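You operate a simulated robot arm through the tools that you are given. There is no shell and no other tool. Be economical: measure what you need, move in short steps, check, and stop when the job is done.

You run a simulated two-armed robot. Do the job below in one go: nothing can be reset, and whatever is moved stays where it is left.

Task
Put the green box on the top of the green belt away on the right shelf under the long steel bench. Fetch the white box and set it on top of the green boxes. Fetch the green sponge and set it on the left half of the long steel bench. Take the red case and put it on top of the plain bundle on the rollers next to the belt. Put the yellow sponge on the right end of the black board. Put the black block on the steel top of the grey bench. Open the green gate. Any order will do. Set down upright: red case, black block.

Only the result counts: the job must be done as asked and must still hold three seconds after the hand-in. Knocking over, shifting, dropping, spilling or breaking anything else fails it.

Robot
Two 7-joint arms with two-finger grippers on one trunk, on a base that drives. Base frame: it is fixed to the floor where the robot stands at the start and does not move with it; the origin is under the middle of the robot, x ahead of it, y to its left, z up. Units: mm, degrees, N and s.
The left shoulder is at the start at [50, 191, 1092], the right one opposite. With the tool pointing down near the work surface each hand reaches from about 100 to 740 mm from the robot's upright axis, wherever it stands, measured 20 degrees to its own side. Places, roughly: black block (8x6x6 cm) [500, -5600, 800]; green box [750, 250, 750]; green boxes (16x22x10 cm) [-1600, 3400, 900]; green gate [-1600, 6400, 900]; green sponge (11x7x4 cm) [700, 1500, 800]; left half of the long steel bench [-1800, 5600, 800]; plain bundle (26x18x12 cm) [800, 900, 900]; red case [750, 2000, 750]; right end of the black board [900, 1500, 800]; right shelf under the long steel bench [-1800, 6800, 300]; steel top of the grey bench [-2100, -1500, 800]; white box [750, 1500, 750]; yellow sponge (11x7x4 cm) [800, 2200, 800]. Payload 2.69 kg a hand.
Tool frame (each hand has its own): the origin (TCP) lies between the finger pads and is the grasp point; the fingertips stand 20 mm ahead of it; z points along the fingers, y is the line along which they close. The gripper opens to 100 mm. The gripper's body begins 63 mm behind the TCP.
Orientation is told as [roll, pitch, yaw] about the base's x, y, z axes, in that order, counted from this pose: with the fingers straight down and closing along the base's y, the tool's x points along the base's -x, its y along +y and its z along -z.

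Tools
- The arms move only by the tool play_rows. It takes "left_motion", "right_motion" or both (then of equal length, played together; a hand with none holds still); each is a list of rows, each an object of numbers (a shift or turn left out is 0, a gripper value left out holds the last): "wx", "wy", "wz": the turn, a rotation vector about the tool's x, y, z in degrees; "tx", "ty", "tz": the shift along the tool's x, y, z in mm; "claw": the closure in counts, from 0 (fully open) to 255 (shut). In form: [{"wx": .., "wy": .., "wz": .., "tx": .., "ty": .., "tz": .., "claw": ..}, ...]. A call has 1 to 10 rows; each row is the pose to reach, as a shift and turn from the pose commanded when the call began, along the tool's axes at that moment. A row lasts 0.2 s, in which the tool goes at most 50 mm and 8.6 degrees; a call with a longer step from one row to the next is refused whole, and so is a gripper value outside its range. Where a pose cannot be reached the arm comes as near as it can. A force on the tool above 40 N (or 10 N above the force at the start of the call, whichever is more), or a blocked arm, ends the call early, and 0.2 s more pass. The fingers move at their own pace (about 153 mm/s each) and stop on an object; they squeeze with about 32 N. The grip force told is the motor's: it shows also when the fingers shut on nothing. Time passes only in rows, and 0.2 s behind the last, so rows that repeat a pose let the fingers close. The reply holds the time, the measured pose of the TCP, the force on the tool along the base axes, the opening and the grip force, in the units named above and with some noise, with the torque about the TCP (base axes, N m) and any sound that the robot's microphone picked up.
- Cameras (640 x 400 px; columns grow to the right, rows downward): "scene" is now at [126.6, 14.1, 1260.2]; the picture's right is [0.12, -0.99, 0.00], its down [-0.60, -0.08, -0.79] and it looks along [0.79, 0.10, -0.61] (base axes); focal length 269 px, centre (320, 200). "left" rides on the left gripper at [70, 19, -99] in its tool frame; the picture's right is [-0.26, 0.97, 0.00], its down [-0.75, -0.20, -0.63] and it looks along [-0.61, -0.16, 0.78] (tool axes); focal length 230 px, centre (320, 200). "right" rides on the right gripper at [70, -19, -99] in its tool frame; the picture's right is [0.26, 0.97, 0.00], its down [-0.75, 0.20, -0.63] and it looks along [-0.61, 0.16, 0.78] (tool axes); focal length 230 px, centre (320, 200). There is no depth. A picture from a camera that has moved, and an enlarged one, comes with that camera's place and axes in the base frame and with its lens.
- grab_frame(camera): a new picture of that camera. The clock stands still meanwhile.
- move_column(by): slides the trunk up (or, below 0, down) by that many mm; the arms and the scene camera ride with it, the base frame stays. It gives what a move gives, with no picture.
- base_move(legs): drives the robot by 1 to 6 legs, each [ahead, left, turn to the left] in mm, mm and degrees, along the robot's own axes; the way and the turn of a leg run together, so that a leg with both is an arc; at most 1500 mm and 180 degrees a leg. The arms and the cameras ride along, it lands a little off, and it stops where it bumps. It gives what a move gives.
- pan_tilt(pan, tilt): turns the head with the scene camera to pan (to the left, within 80 degrees either way) and tilt (down, from -29 to 69), counted from straight ahead of the robot. It gives what a move gives.
- zoom(camera, box): a new picture of the part [left, top, right, bottom] of that camera's present view, enlarged. The clock stands still meanwhile.
- finish_job(): hands the job in; it is judged then, once.

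Work in short steps. Places have to be worked out from the pictures, the camera data and where the tool is seen: move nearer, look again, correct. Check each grasp and each placing, and mend what went wrong. You have 196 turns and 172 pictures in all, those below and enlarged ones among them. Open the grippers and draw the arms clear of the work before you hand the job in, unless the task says otherwise; then end with one line.

The tools are called after "Request:" as a command line: name --argument value ..., lists and objects as JSON in quotes. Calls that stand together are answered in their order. play_rows: Moves the arms, as the interface text tells. Its arguments: {"type":"object","properties":{"left_motion":{"type":"array"},"right_motion":{"type":"array"}},"required":[]} The other tools are called the same way: move_column (by) slides the trunk up or down; base_move (legs) drives the base; pan_tilt (pan, tilt) turns the head that bears the scene camera; grab_frame (camera) takes a picture; zoom (camera, box) takes an enlarged picture of a part of a camera's view; finish_job () hands the job in.

At the start:

```text
clock: 0.0
left_tcp_pos: [464.0, 346.5, 1014.8]
left_tcp_rot: [0.0, 0.0, 0.0]
left_force: [-0.2, 0.2, 0.3]
left_moment: [0.03, -0.01, 0.0]
left_gripper_width: 100.0
left_grasp_force: 0.1
right_tcp_pos: [371.9, -55.7, 1016.6]
right_tcp_rot: [0.0, -0.1, 0.0]
right_force: [0.4, -1.0, -0.5]
right_moment: [-0.02, -0.03, -0.01]
right_gripper_width: 100.2
right_grasp_force: 0.0
trunk travel left (down, up): [-150.0, 173.0]
robot x, y, heading: [1.1, 0.8, -0.1]
head pan, tilt: [7.2, 37.5]
```

scene: 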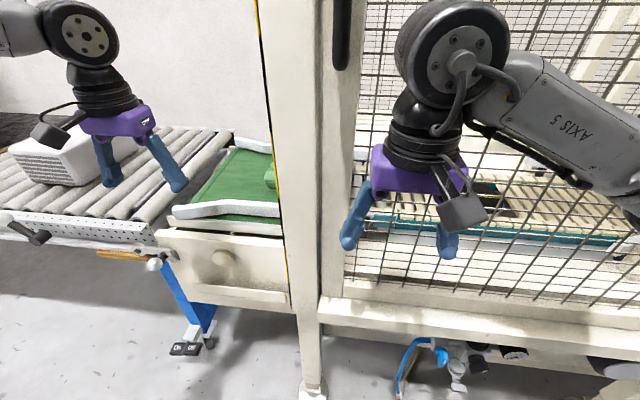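
right: 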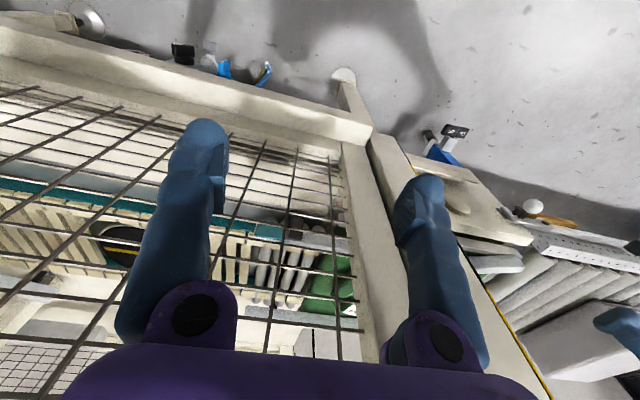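
left: 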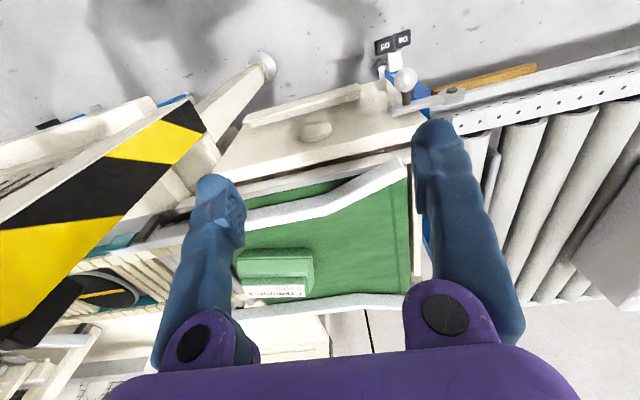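

I'll survey first: look left with the head, and zoom on the green box.

Request:
zoom --camera "left" --box '[160, 160, 440, 335]'

Request:
pan_tilt --pan 60 --tilt 25

Request:
grab_frame --camera "scene"

```text
2.29 times, centred on (300, 248) of left
camera zoom: at [392.0, 365.2, 1115.9], right [0.26, 0.97, 0.0], down [0.75, -0.2, 0.63], along [0.61, -0.16, -0.78], focal length 526 px, centre (366, 91)
```

zoom: 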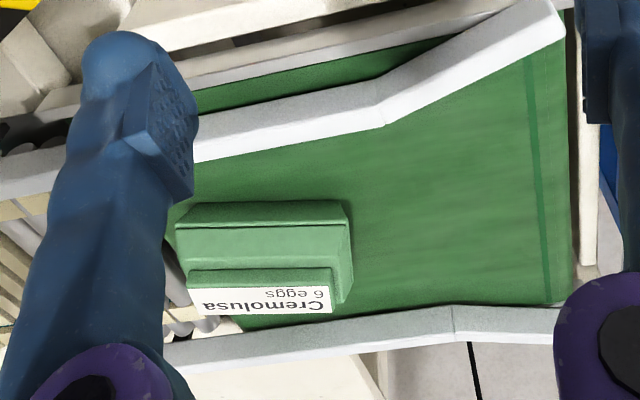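

```text
clock: 1.2
left_tcp_pos: [462.5, 346.9, 1015.3]
left_tcp_rot: [-0.1, 0.0, 0.0]
left_force: [0.4, 0.5, 0.2]
left_moment: [-0.04, 0.03, -0.02]
left_gripper_width: 100.1
left_grasp_force: 0.1
right_tcp_pos: [373.2, -54.4, 1017.3]
right_tcp_rot: [0.0, 0.0, 0.0]
right_force: [0.1, 0.0, 0.8]
right_moment: [-0.01, 0.02, 0.0]
right_gripper_width: 99.8
right_grasp_force: 0.0
trunk travel left (down, up): [-150.0, 173.0]
robot x, y, heading: [-0.8, 1.6, 0.1]
head pan, tilt: [60.0, 25.0]
```

```text
167 pictures are left
camera scene: at [86.7, 83.0, 1279.7], right [0.87, -0.5, 0.0], down [-0.21, -0.37, -0.91], along [0.45, 0.78, -0.42], focal length 269 px, centre (320, 200)
```

scene: 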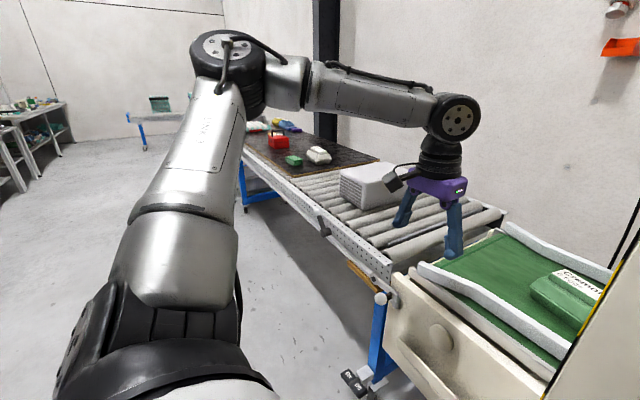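

The belt, rollers and black board are in a row along +y. I zoom on the distance to know the layout.

Request:
zoom --camera "scene" --box '[0, 60, 240, 210]'

Request:
zoom --camera "scene" --box '[230, 100, 430, 225]'

```text
2.67 times, centred on (120, 135) of scene
camera zoom: at [86.7, 83.0, 1279.7], right [0.87, -0.5, 0.0], down [-0.21, -0.37, -0.91], along [0.45, 0.78, -0.42], focal length 717 px, centre (853, 373)
```

zoom: 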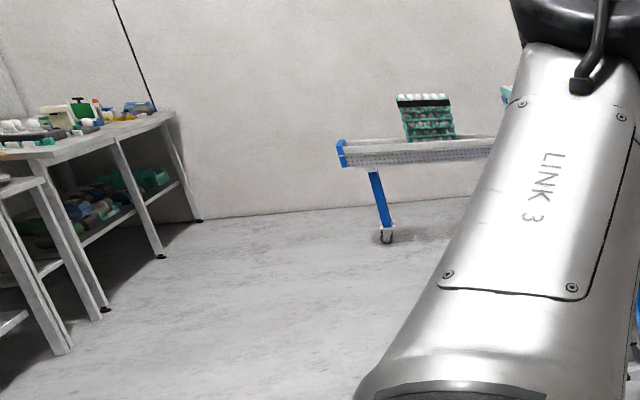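

```text
3.20 times, centred on (330, 162) of scene
camera zoom: at [86.7, 83.0, 1279.7], right [0.87, -0.5, 0.0], down [-0.21, -0.37, -0.91], along [0.45, 0.78, -0.42], focal length 860 px, centre (288, 320)
```

zoom: 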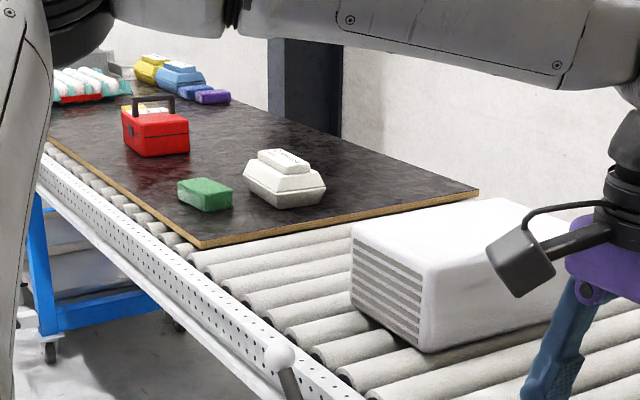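

Estimates: red case ≈ (800,1940), white ≈ (840,1390), green sponge ≈ (710,1470), board edge y≈1290. Drive left along the line to stand opposite the red case.

Request:
base_move --legs '[[0, 1500, 0], [0, 150, 0]]'

Request:
pan_tilt --pan 20 --tilt 35

Request:
grab_frame --camera "scene"

Request:
grab_frame --camera "left"

Request:
grab_frame --camera "right"

```text
clock: 3.6
left_tcp_pos: [461.5, 410.5, 1015.6]
left_tcp_rot: [0.2, -0.1, -0.1]
left_force: [-0.2, 0.4, 0.2]
left_moment: [0.0, 0.0, -0.01]
left_gripper_width: 100.0
left_grasp_force: 0.0
right_tcp_pos: [369.3, 7.9, 1018.9]
right_tcp_rot: [0.1, -0.4, 0.0]
right_force: [-0.3, 0.5, -0.5]
right_moment: [-0.04, 0.02, -0.02]
right_gripper_width: 99.9
right_grasp_force: 0.0
trunk travel left (down, up): [-150.0, 173.0]
robot x, y, heading: [0.4, 64.9, -0.1]
head pan, tilt: [60.0, 25.0]
stopped in leg 1: the robot was blocked; the commanded pose is now the measured one
```

```text
clock: 4.6
left_tcp_pos: [462.0, 410.5, 1016.9]
left_tcp_rot: [0.2, -0.2, -0.2]
left_force: [-0.3, -0.2, -0.3]
left_moment: [0.01, -0.02, 0.0]
left_gripper_width: 100.0
left_grasp_force: 0.0
right_tcp_pos: [369.2, 6.9, 1018.8]
right_tcp_rot: [0.3, -0.3, 0.0]
right_force: [-0.1, -0.1, -0.3]
right_moment: [-0.03, -0.03, 0.04]
right_gripper_width: 99.9
right_grasp_force: 0.1
trunk travel left (down, up): [-150.0, 173.0]
robot x, y, heading: [-3.4, 68.7, -0.2]
head pan, tilt: [20.0, 35.0]
```

```text
164 pictures are left
camera scene: at [120.1, 97.7, 1264.4], right [0.34, -0.94, 0.0], down [-0.54, -0.19, -0.82], along [0.77, 0.28, -0.57], focal length 269 px, centre (320, 200)
```

scene: 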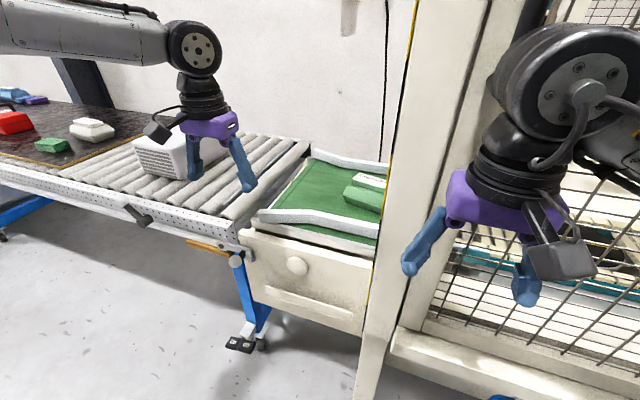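

```text
163 pictures are left
camera left: at [390.1, 428.9, 1117.8], right [0.26, 0.97, 0.0], down [0.75, -0.2, 0.63], along [0.61, -0.16, -0.78], focal length 230 px, centre (320, 200)
```

left: 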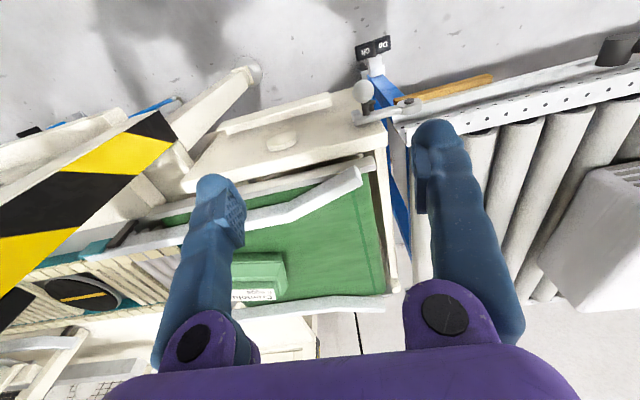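

```text
162 pictures are left
camera right: at [299.0, -11.5, 1117.0], right [-0.26, 0.97, 0.0], down [0.75, 0.2, 0.64], along [0.61, 0.17, -0.77], focal length 230 px, centre (320, 200)
```

right: 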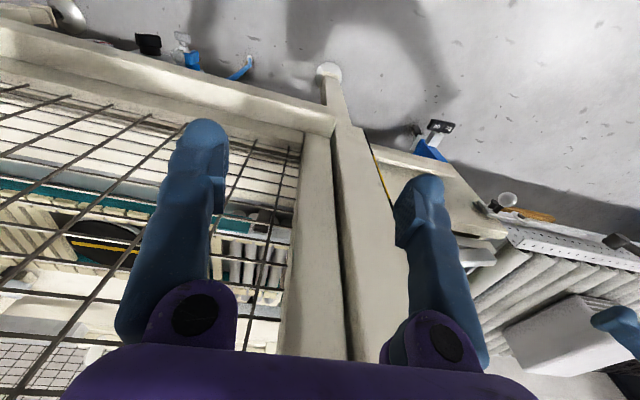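

Blocked after 65 mm; I don't see by what. I look around close by to the left and right.

Request:
pan_tilt --pan 70 --tilt 60

Request:
grab_frame --camera "scene"

Request:
pan_tilt --pan -40 --tilt 35

Request:
grab_frame --camera "scene"

```text
clock: 5.8
left_tcp_pos: [461.4, 409.8, 1016.9]
left_tcp_rot: [0.2, -0.2, -0.2]
left_force: [0.5, 0.5, 0.4]
left_moment: [0.01, 0.01, -0.01]
left_gripper_width: 100.0
left_grasp_force: 0.1
right_tcp_pos: [368.8, 8.0, 1017.6]
right_tcp_rot: [0.3, -0.3, -0.1]
right_force: [0.4, -0.6, 0.6]
right_moment: [0.02, 0.01, -0.01]
right_gripper_width: 99.8
right_grasp_force: 0.0
trunk travel left (down, up): [-150.0, 173.0]
robot x, y, heading: [2.0, 67.0, -0.2]
head pan, tilt: [70.0, 60.0]
```

```text
161 pictures are left
camera scene: at [60.3, 130.4, 1230.1], right [0.94, -0.35, 0.0], down [-0.3, -0.81, -0.5], along [0.18, 0.47, -0.86], focal length 269 px, centre (320, 200)
```

scene: 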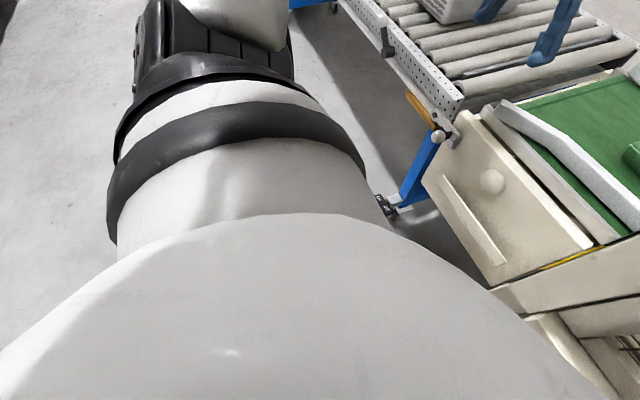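

```text
clock: 7.7
left_tcp_pos: [461.7, 411.2, 1016.6]
left_tcp_rot: [0.2, -0.2, -0.2]
left_force: [-1.1, -0.5, -0.1]
left_moment: [0.0, 0.0, 0.01]
left_gripper_width: 100.0
left_grasp_force: 0.1
right_tcp_pos: [368.4, 7.5, 1018.5]
right_tcp_rot: [0.2, -0.4, 0.1]
right_force: [0.3, -0.6, 0.3]
right_moment: [0.01, -0.02, 0.02]
right_gripper_width: 99.9
right_grasp_force: 0.1
trunk travel left (down, up): [-150.0, 173.0]
robot x, y, heading: [0.1, 68.3, -0.1]
head pan, tilt: [-40.0, 35.0]
```

```text
160 pictures are left
camera scene: at [104.5, 11.1, 1264.2], right [-0.64, -0.76, 0.0], down [-0.44, 0.37, -0.82], along [0.63, -0.53, -0.57], focal length 269 px, centre (320, 200)
```

scene: 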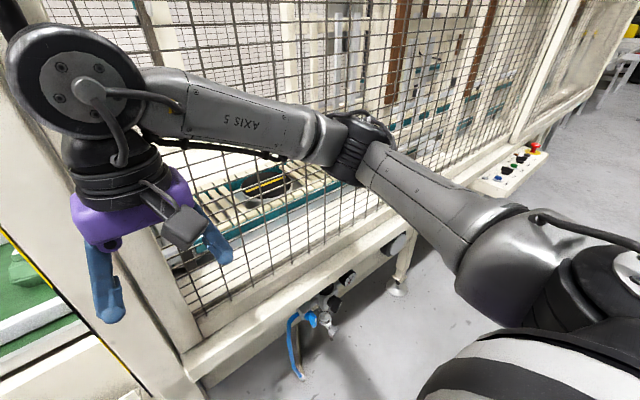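

The right wrist seems to touch the post. I ease right a little, back off, then drive left with clearance.

Request:
base_move --legs '[[0, -30, 0], [-350, 0, 0], [0, 1500, 0], [0, 250, 0]]'

Request:
pan_tilt --pan 10 --tilt 25

Request:
grab_frame --camera "scene"

```text
clock: 9.8
left_tcp_pos: [312.1, 383.1, 1016.0]
left_tcp_rot: [0.0, -0.1, -0.6]
left_force: [0.6, 0.2, 0.0]
left_moment: [0.01, 0.07, 0.0]
left_gripper_width: 100.2
left_grasp_force: 0.3
right_tcp_pos: [216.2, -19.8, 1017.0]
right_tcp_rot: [0.2, -0.2, -0.2]
right_force: [0.8, 0.3, -0.6]
right_moment: [0.01, 0.03, -0.02]
right_gripper_width: 99.8
right_grasp_force: 0.1
trunk travel left (down, up): [-150.0, 173.0]
robot x, y, heading: [-157.7, 40.7, -0.6]
head pan, tilt: [-40.0, 35.0]
stopped in leg 2: the robot was blocked; the commanded pose is now the measured one
```

```text
clock: 11.0
left_tcp_pos: [310.8, 382.7, 1015.6]
left_tcp_rot: [-0.1, -0.2, -0.7]
left_force: [-0.4, -0.4, -0.5]
left_moment: [-0.03, 0.01, 0.02]
left_gripper_width: 99.8
left_grasp_force: 0.1
right_tcp_pos: [215.5, -18.3, 1019.0]
right_tcp_rot: [0.2, -0.4, -0.4]
right_force: [0.2, 0.0, 0.0]
right_moment: [0.01, 0.0, -0.04]
right_gripper_width: 100.0
right_grasp_force: 0.1
trunk travel left (down, up): [-150.0, 173.0]
robot x, y, heading: [-156.1, 41.2, -0.3]
head pan, tilt: [10.0, 25.0]
```

```text
159 pictures are left
camera scene: at [-25.3, 59.1, 1279.7], right [0.16, -0.99, 0.0], down [-0.42, -0.07, -0.91], along [0.89, 0.15, -0.42], focal length 269 px, centre (320, 200)
```

scene: 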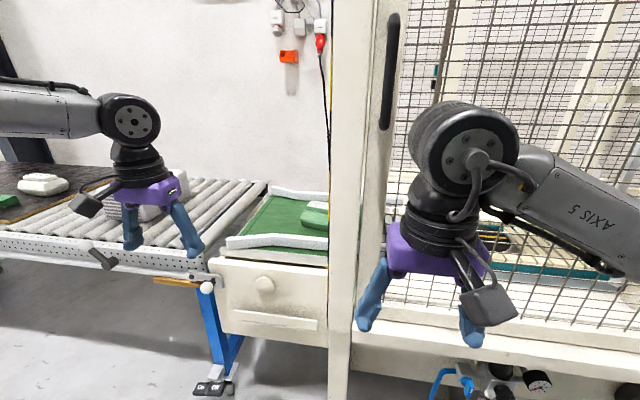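

Something is behind too. Look to far left and far right to see what is beside/behind.

Request:
pan_tilt --pan 80 --tilt 35

Request:
grab_frame --camera "scene"

Request:
pan_tilt --pan -80 --tilt 35

Request:
grab_frame --camera "scene"

```text
clock: 12.4
left_tcp_pos: [311.1, 382.5, 1016.3]
left_tcp_rot: [0.0, -0.2, -0.7]
left_force: [0.7, -0.1, -0.1]
left_moment: [0.01, 0.03, 0.01]
left_gripper_width: 100.3
left_grasp_force: 0.1
right_tcp_pos: [213.5, -18.4, 1019.2]
right_tcp_rot: [0.3, -0.4, -0.3]
right_force: [0.8, -0.3, -0.4]
right_moment: [0.04, 0.0, 0.03]
right_gripper_width: 99.9
right_grasp_force: 0.0
trunk travel left (down, up): [-150.0, 173.0]
robot x, y, heading: [-159.3, 40.2, -0.8]
head pan, tilt: [80.0, 35.0]
```

```text
158 pictures are left
camera scene: at [-100.0, 130.7, 1264.0], right [0.98, -0.18, 0.0], down [-0.11, -0.56, -0.82], along [0.15, 0.81, -0.57], focal length 269 px, centre (320, 200)
```

scene: 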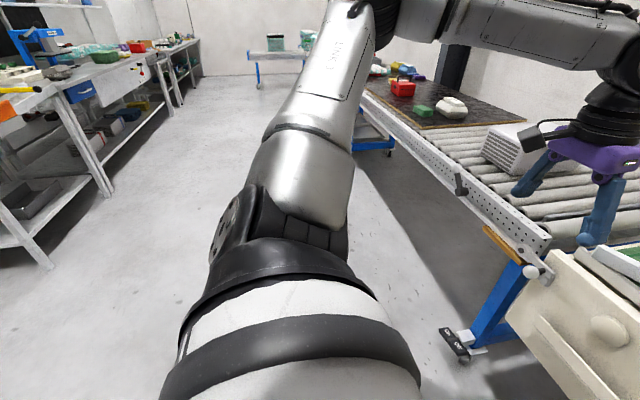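

```text
clock: 14.9
left_tcp_pos: [310.5, 382.2, 1017.2]
left_tcp_rot: [-0.1, -0.1, -0.7]
left_force: [0.3, 0.2, 1.0]
left_moment: [-0.03, -0.01, -0.05]
left_gripper_width: 100.0
left_grasp_force: 0.0
right_tcp_pos: [213.3, -19.3, 1018.0]
right_tcp_rot: [0.2, -0.4, -0.2]
right_force: [-0.7, 0.3, -1.1]
right_moment: [-0.04, 0.0, -0.01]
right_gripper_width: 99.7
right_grasp_force: 0.0
trunk travel left (down, up): [-150.0, 173.0]
robot x, y, heading: [-158.3, 39.5, -0.8]
head pan, tilt: [-80.0, 35.0]
```

```text
157 pictures are left
camera scene: at [-101.8, -42.8, 1264.0], right [-0.99, -0.16, 0.0], down [-0.09, 0.57, -0.82], along [0.13, -0.81, -0.57], focal length 269 px, centre (320, 200)
```

scene: 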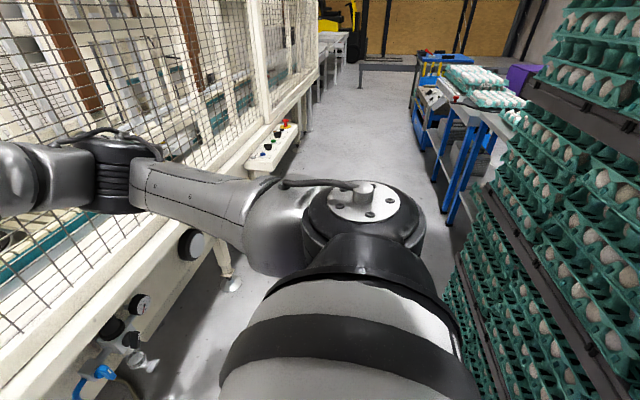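

A stack of egg trays stands right behind. I go ahead 30 mm away from it, then left.

Request:
base_move --legs '[[30, 0, 0], [0, 300, 0]]'

Request:
grab_frame --camera "scene"

```text
clock: 18.5
left_tcp_pos: [344.7, 676.3, 1016.9]
left_tcp_rot: [-0.1, -0.2, -0.8]
left_force: [-0.5, 0.6, 0.8]
left_moment: [-0.03, 0.02, -0.01]
left_gripper_width: 99.8
left_grasp_force: 0.0
right_tcp_pos: [246.9, 275.2, 1018.6]
right_tcp_rot: [0.3, -0.4, -0.4]
right_force: [0.8, -0.9, 0.3]
right_moment: [-0.04, 0.05, 0.0]
right_gripper_width: 100.1
right_grasp_force: 0.1
trunk travel left (down, up): [-150.0, 173.0]
robot x, y, heading: [-123.5, 333.2, -0.8]
head pan, tilt: [-80.0, 35.0]
```

```text
156 pictures are left
camera scene: at [-68.9, 251.6, 1264.0], right [-0.99, -0.16, 0.0], down [-0.09, 0.57, -0.82], along [0.13, -0.81, -0.57], focal length 269 px, centre (320, 200)
```

scene: 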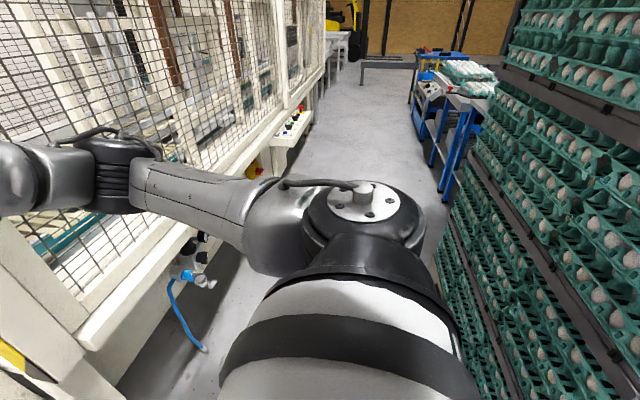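

Free now. Continue left to y≈1700, then look at the board.

Request:
base_move --legs '[[0, 1370, 0.8]]'

Request:
pan_tilt --pan 10 --tilt 35

Request:
grab_frame --camera "scene"

Request:
grab_frame --camera "left"

Request:
grab_frame --camera "right"

```text
clock: 30.8
left_tcp_pos: [371.1, 2062.2, 1016.8]
left_tcp_rot: [0.0, -0.1, -1.5]
left_force: [0.6, 0.4, 0.0]
left_moment: [0.01, -0.02, 0.01]
left_gripper_width: 100.1
left_grasp_force: 0.1
right_tcp_pos: [269.9, 1661.8, 1018.4]
right_tcp_rot: [0.2, -0.4, -1.0]
right_force: [-0.7, 0.8, -0.1]
right_moment: [0.0, 0.01, -0.02]
right_gripper_width: 99.9
right_grasp_force: 0.0
trunk travel left (down, up): [-150.0, 173.0]
robot x, y, heading: [-101.3, 1724.6, -1.2]
head pan, tilt: [-80.0, 35.0]
```

```text
clock: 32.5
left_tcp_pos: [371.9, 2062.3, 1017.0]
left_tcp_rot: [0.0, -0.2, -1.3]
left_force: [0.3, -0.4, -0.3]
left_moment: [0.03, -0.01, -0.01]
left_gripper_width: 100.1
left_grasp_force: 0.0
right_tcp_pos: [270.8, 1662.6, 1018.7]
right_tcp_rot: [0.2, -0.4, -1.0]
right_force: [0.0, 0.1, 0.5]
right_moment: [0.0, -0.01, 0.03]
right_gripper_width: 100.0
right_grasp_force: 0.0
trunk travel left (down, up): [-150.0, 173.0]
robot x, y, heading: [-100.5, 1725.4, -1.3]
head pan, tilt: [10.0, 35.0]
```

```text
155 pictures are left
camera scene: at [27.8, 1742.4, 1264.0], right [0.15, -0.99, 0.0], down [-0.57, -0.09, -0.82], along [0.81, 0.12, -0.57], focal length 269 px, centre (320, 200)
```

scene: 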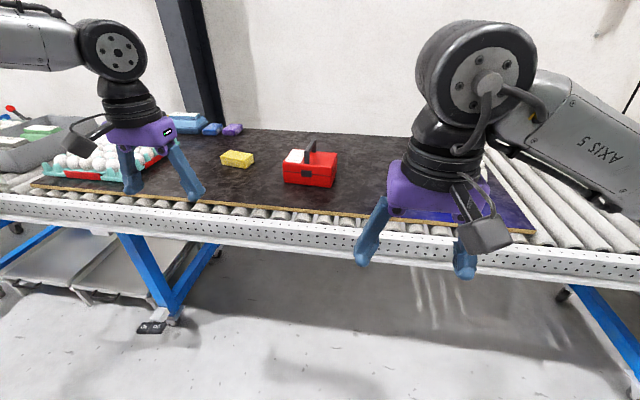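

```text
154 pictures are left
camera left: at [300.3, 2082.2, 1117.3], right [0.28, 0.96, 0.0], down [0.74, -0.22, 0.63], along [0.61, -0.18, -0.77], focal length 230 px, centre (320, 200)
```

left: 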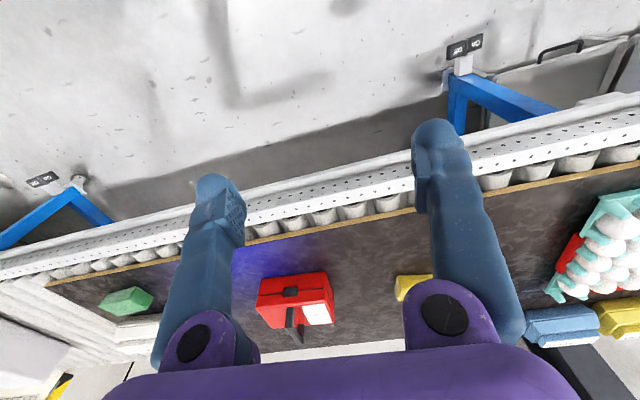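

```text
153 pictures are left
camera right: at [199.8, 1644.1, 1117.1], right [-0.24, 0.97, 0.0], down [0.75, 0.18, 0.64], along [0.62, 0.15, -0.77], focal length 230 px, centre (320, 200)
```

right: 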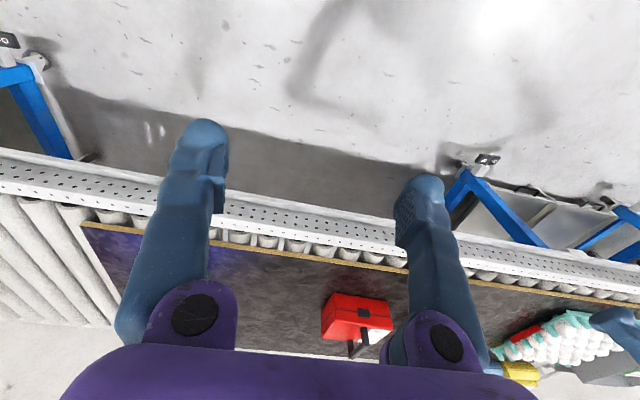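

Get a zoom on the red case and yellow sponge.

Request:
zoom --camera "scene" --box '[200, 125, 360, 225]'

Request:
zoom --camera "left" --box '[230, 250, 430, 375]'

```text
4.00 times, centred on (280, 175) of scene
camera zoom: at [27.8, 1742.4, 1264.0], right [0.15, -0.99, 0.0], down [-0.57, -0.09, -0.82], along [0.81, 0.12, -0.57], focal length 1075 px, centre (480, 300)
```

zoom: 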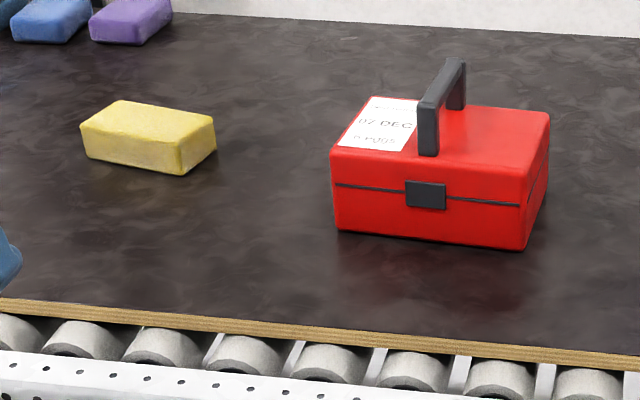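

```text
3.20 times, centred on (330, 312) of left
camera zoom: at [300.3, 2082.2, 1117.3], right [0.28, 0.96, 0.0], down [0.74, -0.22, 0.63], along [0.61, -0.18, -0.77], focal length 736 px, centre (288, -160)
```

zoom: 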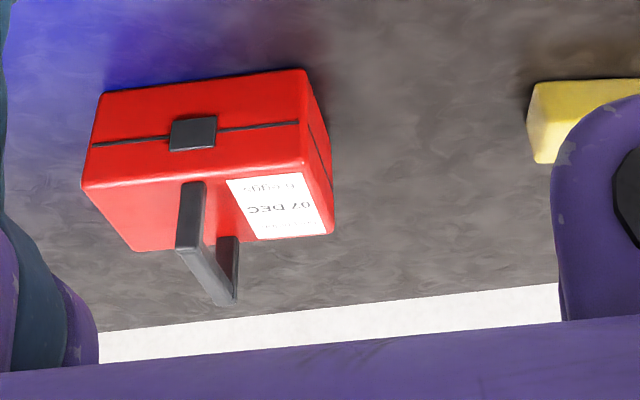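

Triangulated: board top z≈818, red case centre ≈ (787,1885), handle bar along x with top z≈928; yellow sponge ≈ (830,2155). I drive so the right hand faces the case and the left hand the sponge.

Request:
base_move --legs '[[0, 300, 0], [240, 0, 0]]'

Request:
grab_frame --camera "scene"

Request:
grab_frame --camera "right"

Request:
grab_frame --camera "left"

```text
clock: 37.1
left_tcp_pos: [621.9, 2357.6, 1015.3]
left_tcp_rot: [0.0, -0.2, -1.7]
left_force: [0.1, 0.7, 0.0]
left_moment: [0.01, 0.03, 0.01]
left_gripper_width: 99.8
left_grasp_force: 0.0
right_tcp_pos: [519.9, 1958.8, 1017.2]
right_tcp_rot: [0.2, -0.5, -1.3]
right_force: [-0.6, -0.6, -0.4]
right_moment: [0.01, -0.01, 0.0]
right_gripper_width: 99.8
right_grasp_force: 0.0
trunk travel left (down, up): [-150.0, 173.0]
robot x, y, heading: [149.4, 2025.3, -1.6]
head pan, tilt: [10.0, 35.0]
```

```text
150 pictures are left
camera scene: at [277.6, 2039.4, 1263.9], right [0.15, -0.99, 0.0], down [-0.57, -0.08, -0.82], along [0.81, 0.12, -0.57], focal length 269 px, centre (320, 200)
```

scene: 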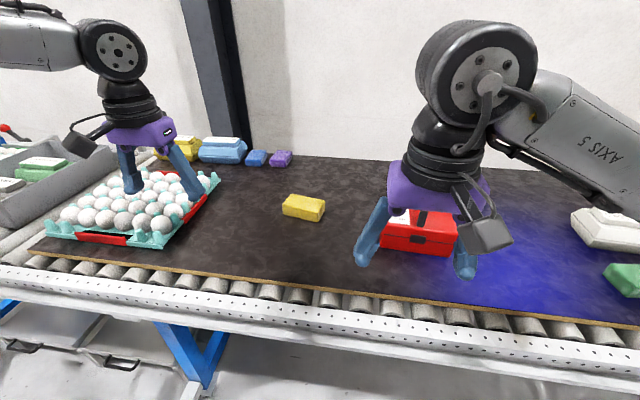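

```text
149 pictures are left
camera right: at [449.1, 1940.3, 1116.9], right [-0.24, 0.97, 0.0], down [0.75, 0.18, 0.64], along [0.62, 0.15, -0.77], focal length 230 px, centre (320, 200)
```

right: 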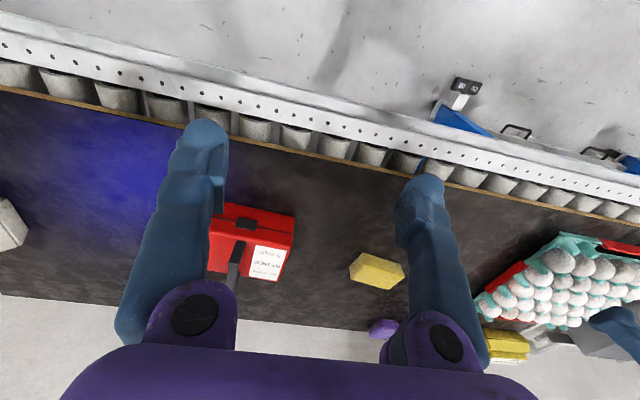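

```text
148 pictures are left
camera left: at [551.4, 2378.0, 1117.1], right [0.29, 0.96, 0.0], down [0.74, -0.22, 0.63], along [0.61, -0.18, -0.77], focal length 230 px, centre (320, 200)
```

left: 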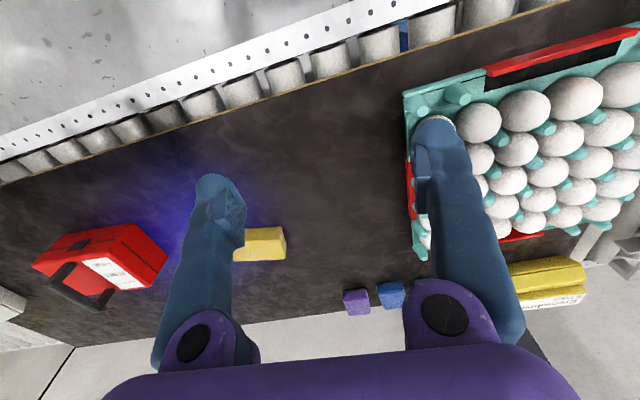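

Both targets well placed: handle ≈ (790,1885,922), sponge ≈ (845,2165) with long axis about 17° off y. Move right hand above the handle; left hand above the sponge turning yaw by +75°.

Request:
play_rows --right_motion '[{"tx": -40, "ty": -10, "wz": 0.5}, {"tx": -80, "ty": -20, "wz": 1}, {"tx": -120, "ty": -30, "wz": 1.5}, {"tx": -160, "ty": -40, "wz": 2}, {"tx": -195, "ty": -49, "wz": 2.5}, {"tx": -230, "ty": -58, "wz": 2.7}, {"tx": -255, "ty": -65, "wz": 2.7}, {"tx": -272, "ty": -69, "tz": 10, "wz": 2.7}, {"tx": -272, "ty": -69, "tz": 30, "wz": 2.7}]' --left_motion '[{"tx": -30, "ty": -22, "wz": -8}, {"tx": -60, "ty": -45, "wz": -16}, {"tx": -90, "ty": -70, "wz": -24}, {"tx": -120, "ty": -95, "wz": -32}, {"tx": -145, "ty": -120, "wz": -40}, {"tx": -170, "ty": -145, "wz": -48}, {"tx": -195, "ty": -165, "wz": -56}, {"tx": -215, "ty": -180, "wz": -64}, {"tx": -228, "ty": -185, "wz": -72}]'

Request:
grab_frame --camera "right"

Request:
grab_frame --camera "left"

Request:
grab_frame --camera "scene"

```text
clock: 39.1
left_tcp_pos: [732.1, 2246.6, 1012.9]
left_tcp_rot: [-0.3, 0.0, 70.5]
left_force: [0.3, 0.2, -0.6]
left_moment: [-0.01, -0.02, 0.01]
left_gripper_width: 100.2
left_grasp_force: 0.0
left hand out of reach, approached as far as the arm can: row 5, 6, 7, 8, 9
right_tcp_pos: [788.6, 1883.7, 989.9]
right_tcp_rot: [0.2, -0.3, -4.0]
right_force: [0.4, 0.8, -0.4]
right_moment: [-0.01, -0.02, 0.02]
right_gripper_width: 100.1
right_grasp_force: 0.0
trunk travel left (down, up): [-150.0, 173.0]
robot x, y, heading: [150.2, 2026.3, -1.5]
head pan, tilt: [10.0, 35.0]
```

```text
147 pictures are left
camera right: at [718.5, 1869.3, 1088.2], right [-0.19, 0.98, 0.0], down [0.76, 0.15, 0.64], along [0.62, 0.12, -0.77], focal length 230 px, centre (320, 200)
```

right: 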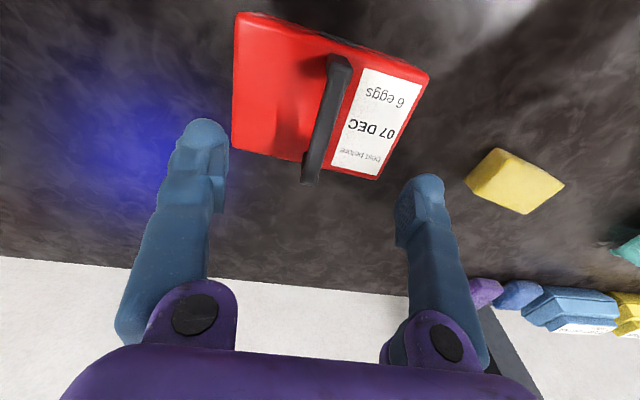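

```text
146 pictures are left
camera left: at [689.5, 2187.9, 1113.3], right [-0.82, 0.57, -0.01], down [0.44, 0.64, 0.63], along [0.36, 0.52, -0.78], focal length 230 px, centre (320, 200)
```

left: 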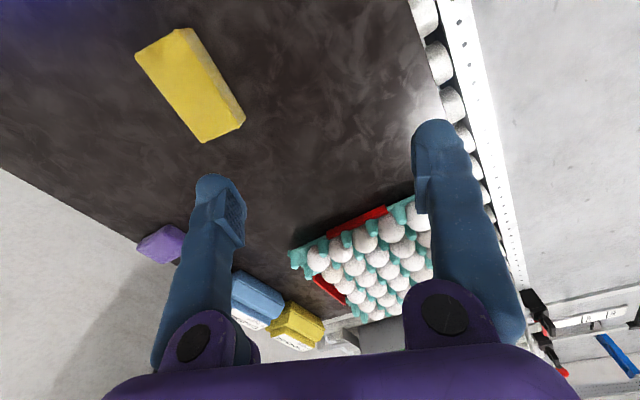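

```text
145 pictures are left
camera scene: at [277.1, 2039.1, 1264.0], right [0.15, -0.99, 0.0], down [-0.57, -0.08, -0.82], along [0.81, 0.12, -0.57], focal length 269 px, centre (320, 200)
```

scene: 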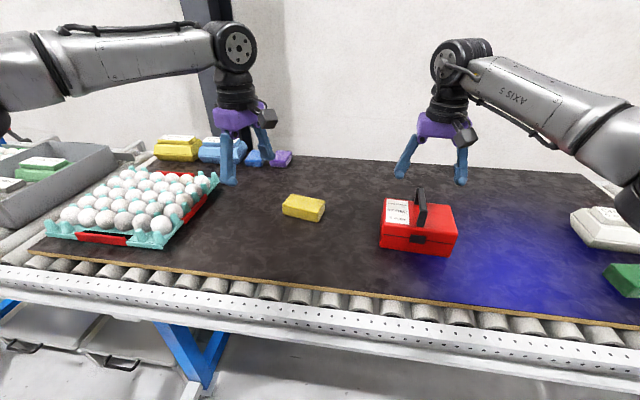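

Right hand is centred over the handle. Descend 68 mm and close.

Request:
play_rows --right_motion '[{"tz": 35, "tx": 5}, {"tz": 60, "tx": 5}, {"tz": 69, "tx": 5}, {"tz": 69, "tx": 5, "claw": 255}, {"tz": 69, "tx": 5, "claw": 255}, {"tz": 69, "tx": 5, "claw": 255}, {"tz": 69, "tx": 5, "claw": 255}]'

Request:
grab_frame --camera "right"

```text
clock: 40.7
left_tcp_pos: [731.8, 2246.8, 1011.8]
left_tcp_rot: [-0.5, 0.1, 70.4]
left_force: [0.3, -0.4, 0.4]
left_moment: [0.01, -0.03, -0.01]
left_gripper_width: 100.0
left_grasp_force: 0.0
right_tcp_pos: [783.6, 1883.1, 921.7]
right_tcp_rot: [0.3, -0.4, -4.0]
right_force: [-0.3, 0.0, -0.9]
right_moment: [0.0, -0.06, 0.01]
right_gripper_width: 9.4
right_grasp_force: 32.1
trunk travel left (down, up): [-150.0, 173.0]
robot x, y, heading: [152.6, 2023.3, -1.6]
head pan, tilt: [10.0, 35.0]
```

```text
144 pictures are left
camera right: at [713.5, 1869.0, 1019.5], right [-0.19, 0.98, 0.0], down [0.76, 0.15, 0.64], along [0.62, 0.12, -0.77], focal length 230 px, centre (320, 200)
```

right: 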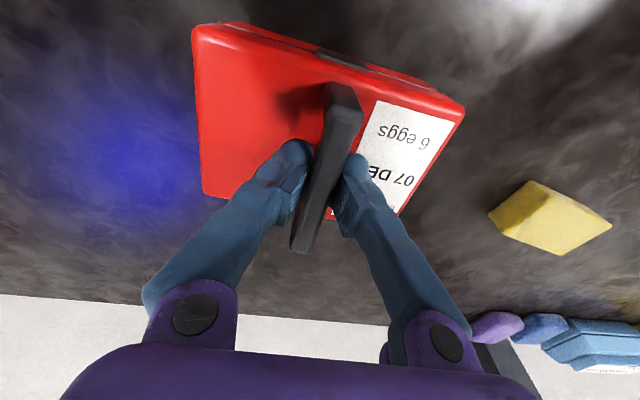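

Handle is gripped (9.4 mm). Lift 150 mm.

Request:
play_rows --right_motion '[{"tz": -20}, {"tz": -50}, {"tz": -90}, {"tz": -130}, {"tz": -155}, {"tz": -155}]'

Request:
grab_frame --camera "scene"

```text
clock: 42.1
left_tcp_pos: [732.9, 2246.6, 1010.9]
left_tcp_rot: [-0.3, 0.0, 70.3]
left_force: [-0.2, 0.3, 0.3]
left_moment: [-0.01, -0.01, 0.01]
left_gripper_width: 99.8
left_grasp_force: 0.0
right_tcp_pos: [783.3, 1883.8, 1076.6]
right_tcp_rot: [0.3, -0.2, -3.9]
right_force: [0.3, -0.6, -3.7]
right_moment: [0.01, 0.02, 0.03]
right_gripper_width: 9.0
right_grasp_force: 32.2
trunk travel left (down, up): [-150.0, 173.0]
robot x, y, heading: [150.5, 2024.4, -1.6]
head pan, tilt: [10.0, 35.0]
```

```text
143 pictures are left
camera scene: at [277.6, 2039.1, 1263.9], right [0.15, -0.99, 0.0], down [-0.57, -0.08, -0.82], along [0.81, 0.12, -0.57], focal length 269 px, centre (320, 200)
```

scene: 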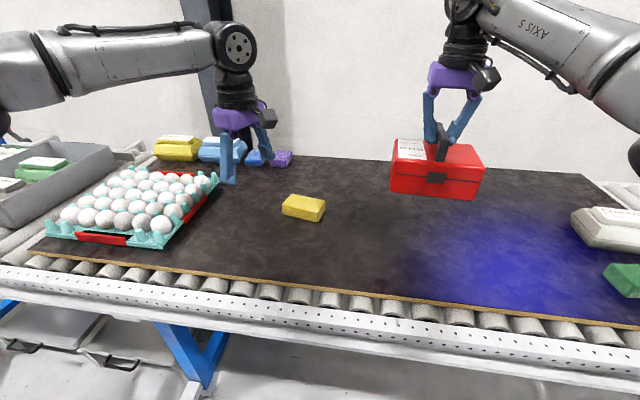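

Case hangs level. Now left hand: sponge ≈ (836,2157), needs yaw ≈ 75°. Move over it and lower to z≈950.

Request:
play_rows --left_motion '[{"tx": 10, "ty": -30, "tz": 15, "wz": -4}, {"tx": 22, "ty": -60, "tz": 30, "wz": -4}, {"tx": 35, "ty": -90, "tz": 45, "wz": -4}, {"tx": 45, "ty": -115, "tz": 60, "wz": -4}, {"tx": 50, "ty": -128, "tz": 60, "wz": -4}, {"tx": 50, "ty": -128, "tz": 60, "wz": -4}]'

Request:
grab_frame --camera "left"

```text
clock: 43.5
left_tcp_pos: [729.5, 2244.8, 969.0]
left_tcp_rot: [-0.3, -0.1, 74.3]
left_force: [-0.3, -0.2, 0.4]
left_moment: [0.0, 0.04, -0.01]
left_gripper_width: 99.9
left_grasp_force: 0.0
left hand out of reach, approached as far as the arm can: row 1, 2, 3, 4, 5, 6
right_tcp_pos: [784.5, 1884.1, 1075.9]
right_tcp_rot: [0.1, -0.3, -4.1]
right_force: [0.3, -0.3, -3.5]
right_moment: [0.02, 0.02, 0.02]
right_gripper_width: 9.4
right_grasp_force: 32.1
trunk travel left (down, up): [-150.0, 173.0]
robot x, y, heading: [150.2, 2024.1, -1.5]
head pan, tilt: [10.0, 35.0]
```

```text
142 pictures are left
camera left: at [690.7, 2182.5, 1069.8], right [-0.86, 0.51, 0.0], down [0.39, 0.67, 0.63], along [0.32, 0.54, -0.78], focal length 230 px, centre (320, 200)
```

left: 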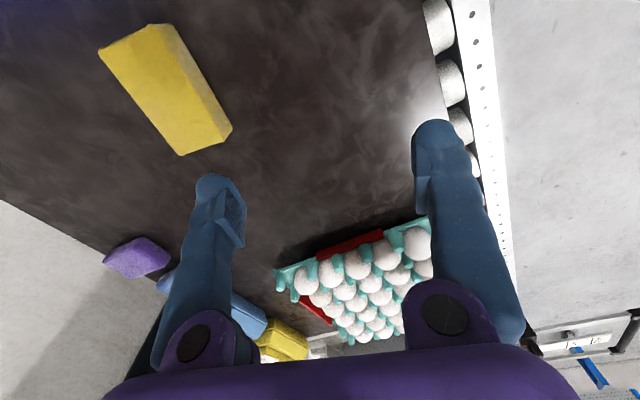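

The hand didn't move though the z did; the command likely started from an unreached pose, so I overshot. Undo that shift and see where it lands.

Request:
play_rows --left_motion '[{"tx": -20, "ty": 40}, {"tx": -40, "ty": 80}, {"tx": -60, "ty": 124}, {"tx": -60, "ty": 124}]'

```text
clock: 44.5
left_tcp_pos: [627.1, 2334.8, 968.9]
left_tcp_rot: [-0.2, -0.1, 74.3]
left_force: [0.3, 0.0, 0.0]
left_moment: [0.01, 0.01, -0.02]
left_gripper_width: 100.0
left_grasp_force: 0.0
right_tcp_pos: [784.4, 1883.1, 1074.4]
right_tcp_rot: [0.3, -0.3, -3.9]
right_force: [-0.8, 0.3, -3.8]
right_moment: [0.01, 0.04, -0.02]
right_gripper_width: 9.5
right_grasp_force: 31.9
trunk travel left (down, up): [-150.0, 173.0]
robot x, y, heading: [148.4, 2023.7, -1.5]
head pan, tilt: [10.0, 35.0]
```

So the reach limit is real for this yaw; I need the base nearer. Look down at the base front to judge clearance.

Request:
pan_tilt --pan 0 --tilt 69

Request:
grab_frame --camera "scene"

```text
clock: 45.5
left_tcp_pos: [626.0, 2334.7, 968.7]
left_tcp_rot: [-0.2, 0.1, 74.3]
left_force: [0.3, 0.3, 0.3]
left_moment: [-0.03, -0.02, 0.01]
left_gripper_width: 100.2
left_grasp_force: 0.1
right_tcp_pos: [784.4, 1883.9, 1075.0]
right_tcp_rot: [0.3, -0.5, -4.0]
right_force: [-0.1, -0.4, -5.1]
right_moment: [-0.01, 0.0, 0.02]
right_gripper_width: 9.6
right_grasp_force: 32.0
trunk travel left (down, up): [-150.0, 173.0]
robot x, y, heading: [152.7, 2026.6, -1.5]
head pan, tilt: [0.0, 68.8]
```

```text
141 pictures are left
camera scene: at [246.2, 2024.8, 1220.3], right [-0.03, -1.0, 0.0], down [-0.93, 0.02, -0.36], along [0.36, -0.01, -0.93], focal length 269 px, centre (320, 200)
```

scene: 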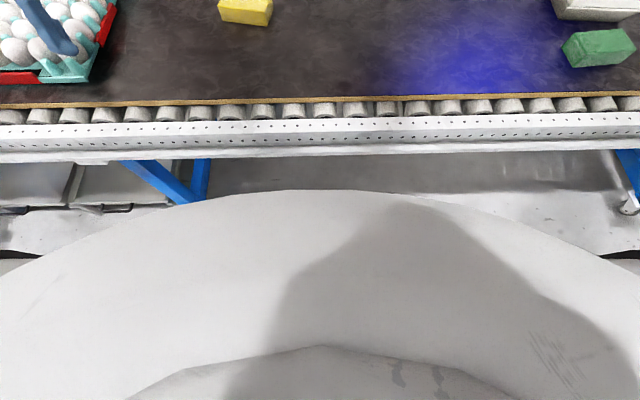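

Inconclusive, torso hides the base. Test instead whether yaw is the limiter: turn the left hand back to yaw 0 while going toward the sponge.

Request:
play_rows --left_motion '[{"wz": 8.3, "tx": 6, "ty": -12}, {"wz": 16.6, "tx": 12, "ty": -24}, {"wz": 24.9, "tx": 24, "ty": -48}, {"wz": 33.2, "tx": 38, "ty": -75}, {"wz": 41.5, "tx": 52, "ty": -102}, {"wz": 49.8, "tx": 68, "ty": -130}, {"wz": 58.1, "tx": 84, "ty": -160}, {"wz": 66.4, "tx": 100, "ty": -190}, {"wz": 74, "tx": 112, "ty": -212}, {"wz": 74, "tx": 112, "ty": -212}]'

```text
clock: 47.7
left_tcp_pos: [723.2, 2237.5, 974.5]
left_tcp_rot: [-0.1, -0.3, 0.1]
left_force: [0.8, 0.4, -0.1]
left_moment: [0.0, 0.02, -0.03]
left_gripper_width: 100.2
left_grasp_force: 0.0
left hand out of reach, approached as far as the arm can: row 6, 7, 8, 9, 10
right_tcp_pos: [783.8, 1884.1, 1076.0]
right_tcp_rot: [0.3, -0.4, -4.1]
right_force: [-0.4, -0.5, -4.5]
right_moment: [0.0, -0.02, 0.01]
right_gripper_width: 9.4
right_grasp_force: 32.0
trunk travel left (down, up): [-150.0, 173.0]
robot x, y, heading: [146.0, 2021.3, -1.5]
head pan, tilt: [0.0, 68.8]
```

Same stop at yaw 0, so it isn't yaw. Test: straight ahead from here.

Request:
play_rows --left_motion '[{"tx": -30}, {"tx": -60}, {"tx": -60}]'

Request:
play_rows --left_motion '[{"ty": -30}, {"ty": -60}, {"ty": -60}]'

Request:
pan_tilt --pan 15 --tilt 20

Request:
grab_frame --camera "scene"

```text
clock: 48.5
left_tcp_pos: [742.0, 2261.9, 977.2]
left_tcp_rot: [-0.2, -0.4, 0.3]
left_force: [0.3, 0.0, 0.6]
left_moment: [0.0, -0.02, -0.02]
left_gripper_width: 100.0
left_grasp_force: 0.2
left hand out of reach, approached as far as the arm can: row 1, 2, 3
right_tcp_pos: [783.5, 1883.7, 1075.2]
right_tcp_rot: [0.3, -0.4, -4.0]
right_force: [-1.5, 0.4, -4.8]
right_moment: [-0.02, -0.02, -0.01]
right_gripper_width: 9.7
right_grasp_force: 31.9
trunk travel left (down, up): [-150.0, 173.0]
robot x, y, heading: [151.5, 2022.7, -1.4]
head pan, tilt: [0.0, 68.8]
```

```text
clock: 49.3
left_tcp_pos: [714.6, 2226.1, 980.3]
left_tcp_rot: [-0.1, -0.4, 0.2]
left_force: [-0.1, -0.3, 0.3]
left_moment: [0.0, 0.01, 0.0]
left_gripper_width: 100.1
left_grasp_force: 0.1
left hand out of reach, approached as far as the arm can: row 1, 2, 3
right_tcp_pos: [784.2, 1882.9, 1075.0]
right_tcp_rot: [0.3, -0.4, -4.0]
right_force: [-0.1, -0.8, -4.2]
right_moment: [0.02, 0.01, -0.02]
right_gripper_width: 9.7
right_grasp_force: 31.7
trunk travel left (down, up): [-150.0, 173.0]
robot x, y, heading: [145.7, 2023.8, -1.7]
head pan, tilt: [0.0, 68.8]
```

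```text
clock: 50.5
left_tcp_pos: [714.1, 2225.1, 979.0]
left_tcp_rot: [-0.1, -0.3, 0.3]
left_force: [1.4, -0.1, -1.5]
left_moment: [0.03, -0.03, -0.03]
left_gripper_width: 99.8
left_grasp_force: 0.1
right_tcp_pos: [784.4, 1883.4, 1075.0]
right_tcp_rot: [0.2, -0.4, -3.9]
right_force: [-0.7, -0.3, -3.5]
right_moment: [0.03, 0.03, 0.01]
right_gripper_width: 9.8
right_grasp_force: 32.5
trunk travel left (down, up): [-150.0, 173.0]
robot x, y, heading: [149.9, 2023.3, -1.8]
head pan, tilt: [15.0, 20.0]
```

```text
140 pictures are left
camera scene: at [280.9, 2048.0, 1287.7], right [0.23, -0.97, 0.0], down [-0.33, -0.08, -0.94], along [0.91, 0.22, -0.34], focal length 269 px, centre (320, 200)
```

scene: 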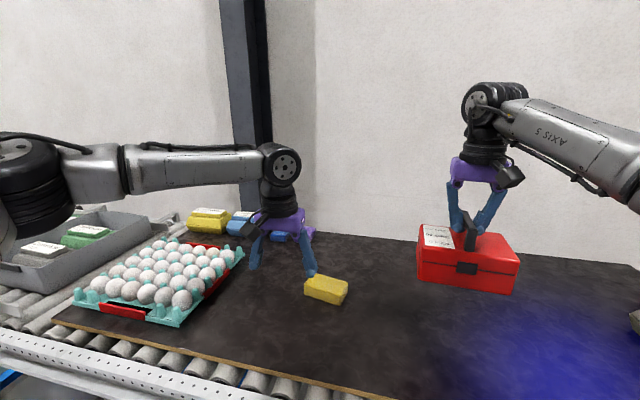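

The left elbow is swung out, so reach is better further left. Shift the base right by 195 and ahead 40 so the sponge sits at a reachable offset.

Request:
base_move --legs '[[0, -195, 0], [40, 0, 0]]'

Request:
play_rows --left_motion '[{"wz": -8, "ty": 15, "tx": -5}, {"wz": -16, "ty": 30, "tx": -10}, {"wz": -24, "ty": 45, "tx": -15}, {"wz": -32, "ty": 60, "tx": -20}, {"wz": -40, "ty": 75, "tx": -25}, {"wz": -48, "ty": 90, "tx": -30}, {"wz": -56, "ty": 105, "tx": -40}, {"wz": -64, "ty": 120, "tx": -55}, {"wz": -70, "ty": 125, "tx": -70}, {"wz": -75, "ty": 127, "tx": -82}]'

Request:
grab_frame --camera "left"

Request:
grab_frame --camera "scene"

```text
clock: 53.3
left_tcp_pos: [749.5, 2025.8, 978.4]
left_tcp_rot: [-0.2, -0.1, 0.2]
left_force: [-0.4, 0.1, -1.7]
left_moment: [-0.02, 0.02, 0.01]
left_gripper_width: 100.0
left_grasp_force: 0.1
right_tcp_pos: [818.4, 1684.9, 1074.6]
right_tcp_rot: [0.2, -0.3, -4.1]
right_force: [-0.6, -0.4, -5.4]
right_moment: [-0.02, 0.02, 0.0]
right_gripper_width: 9.8
right_grasp_force: 31.9
trunk travel left (down, up): [-150.0, 173.0]
robot x, y, heading: [181.7, 1827.5, -1.4]
head pan, tilt: [15.0, 20.0]
```

```text
clock: 55.5
left_tcp_pos: [822.3, 2156.7, 980.4]
left_tcp_rot: [-0.4, 0.0, 75.3]
left_force: [0.2, 0.4, 0.4]
left_moment: [0.06, 0.0, -0.02]
left_gripper_width: 100.1
left_grasp_force: 0.1
left hand out of reach, approached as far as the arm can: row 10
right_tcp_pos: [818.1, 1684.7, 1075.4]
right_tcp_rot: [0.2, -0.4, -4.1]
right_force: [0.6, 0.0, -3.8]
right_moment: [0.01, 0.02, 0.01]
right_gripper_width: 10.1
right_grasp_force: 31.2
trunk travel left (down, up): [-150.0, 173.0]
robot x, y, heading: [185.8, 1824.9, -2.0]
head pan, tilt: [15.0, 20.0]
```

```text
139 pictures are left
camera left: at [784.2, 2093.8, 1081.0], right [-0.87, 0.49, -0.01], down [0.38, 0.68, 0.63], along [0.32, 0.55, -0.78], focal length 230 px, centre (320, 200)
```

left: 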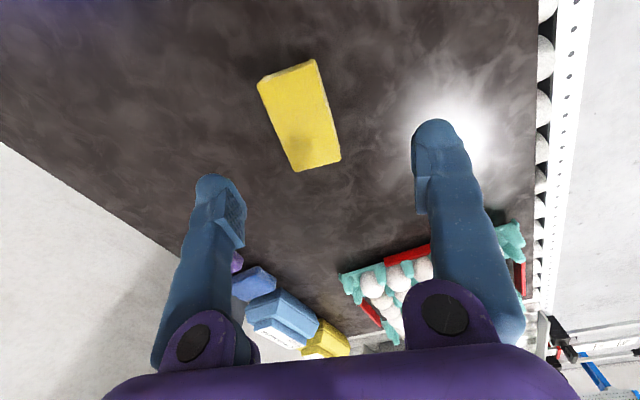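

```text
138 pictures are left
camera scene: at [315.3, 1850.5, 1287.8], right [0.23, -0.97, 0.0], down [-0.33, -0.08, -0.94], along [0.91, 0.22, -0.34], focal length 269 px, centre (320, 200)
```

scene: 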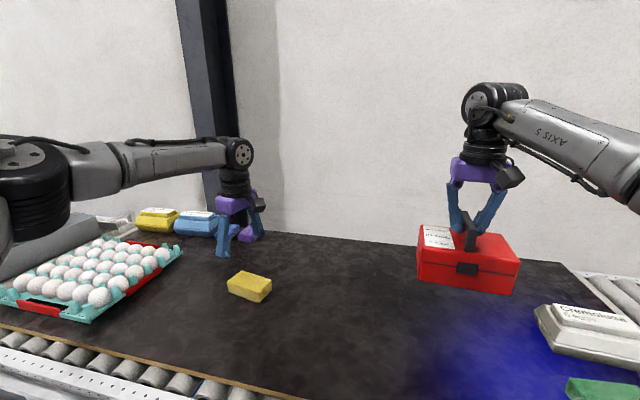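

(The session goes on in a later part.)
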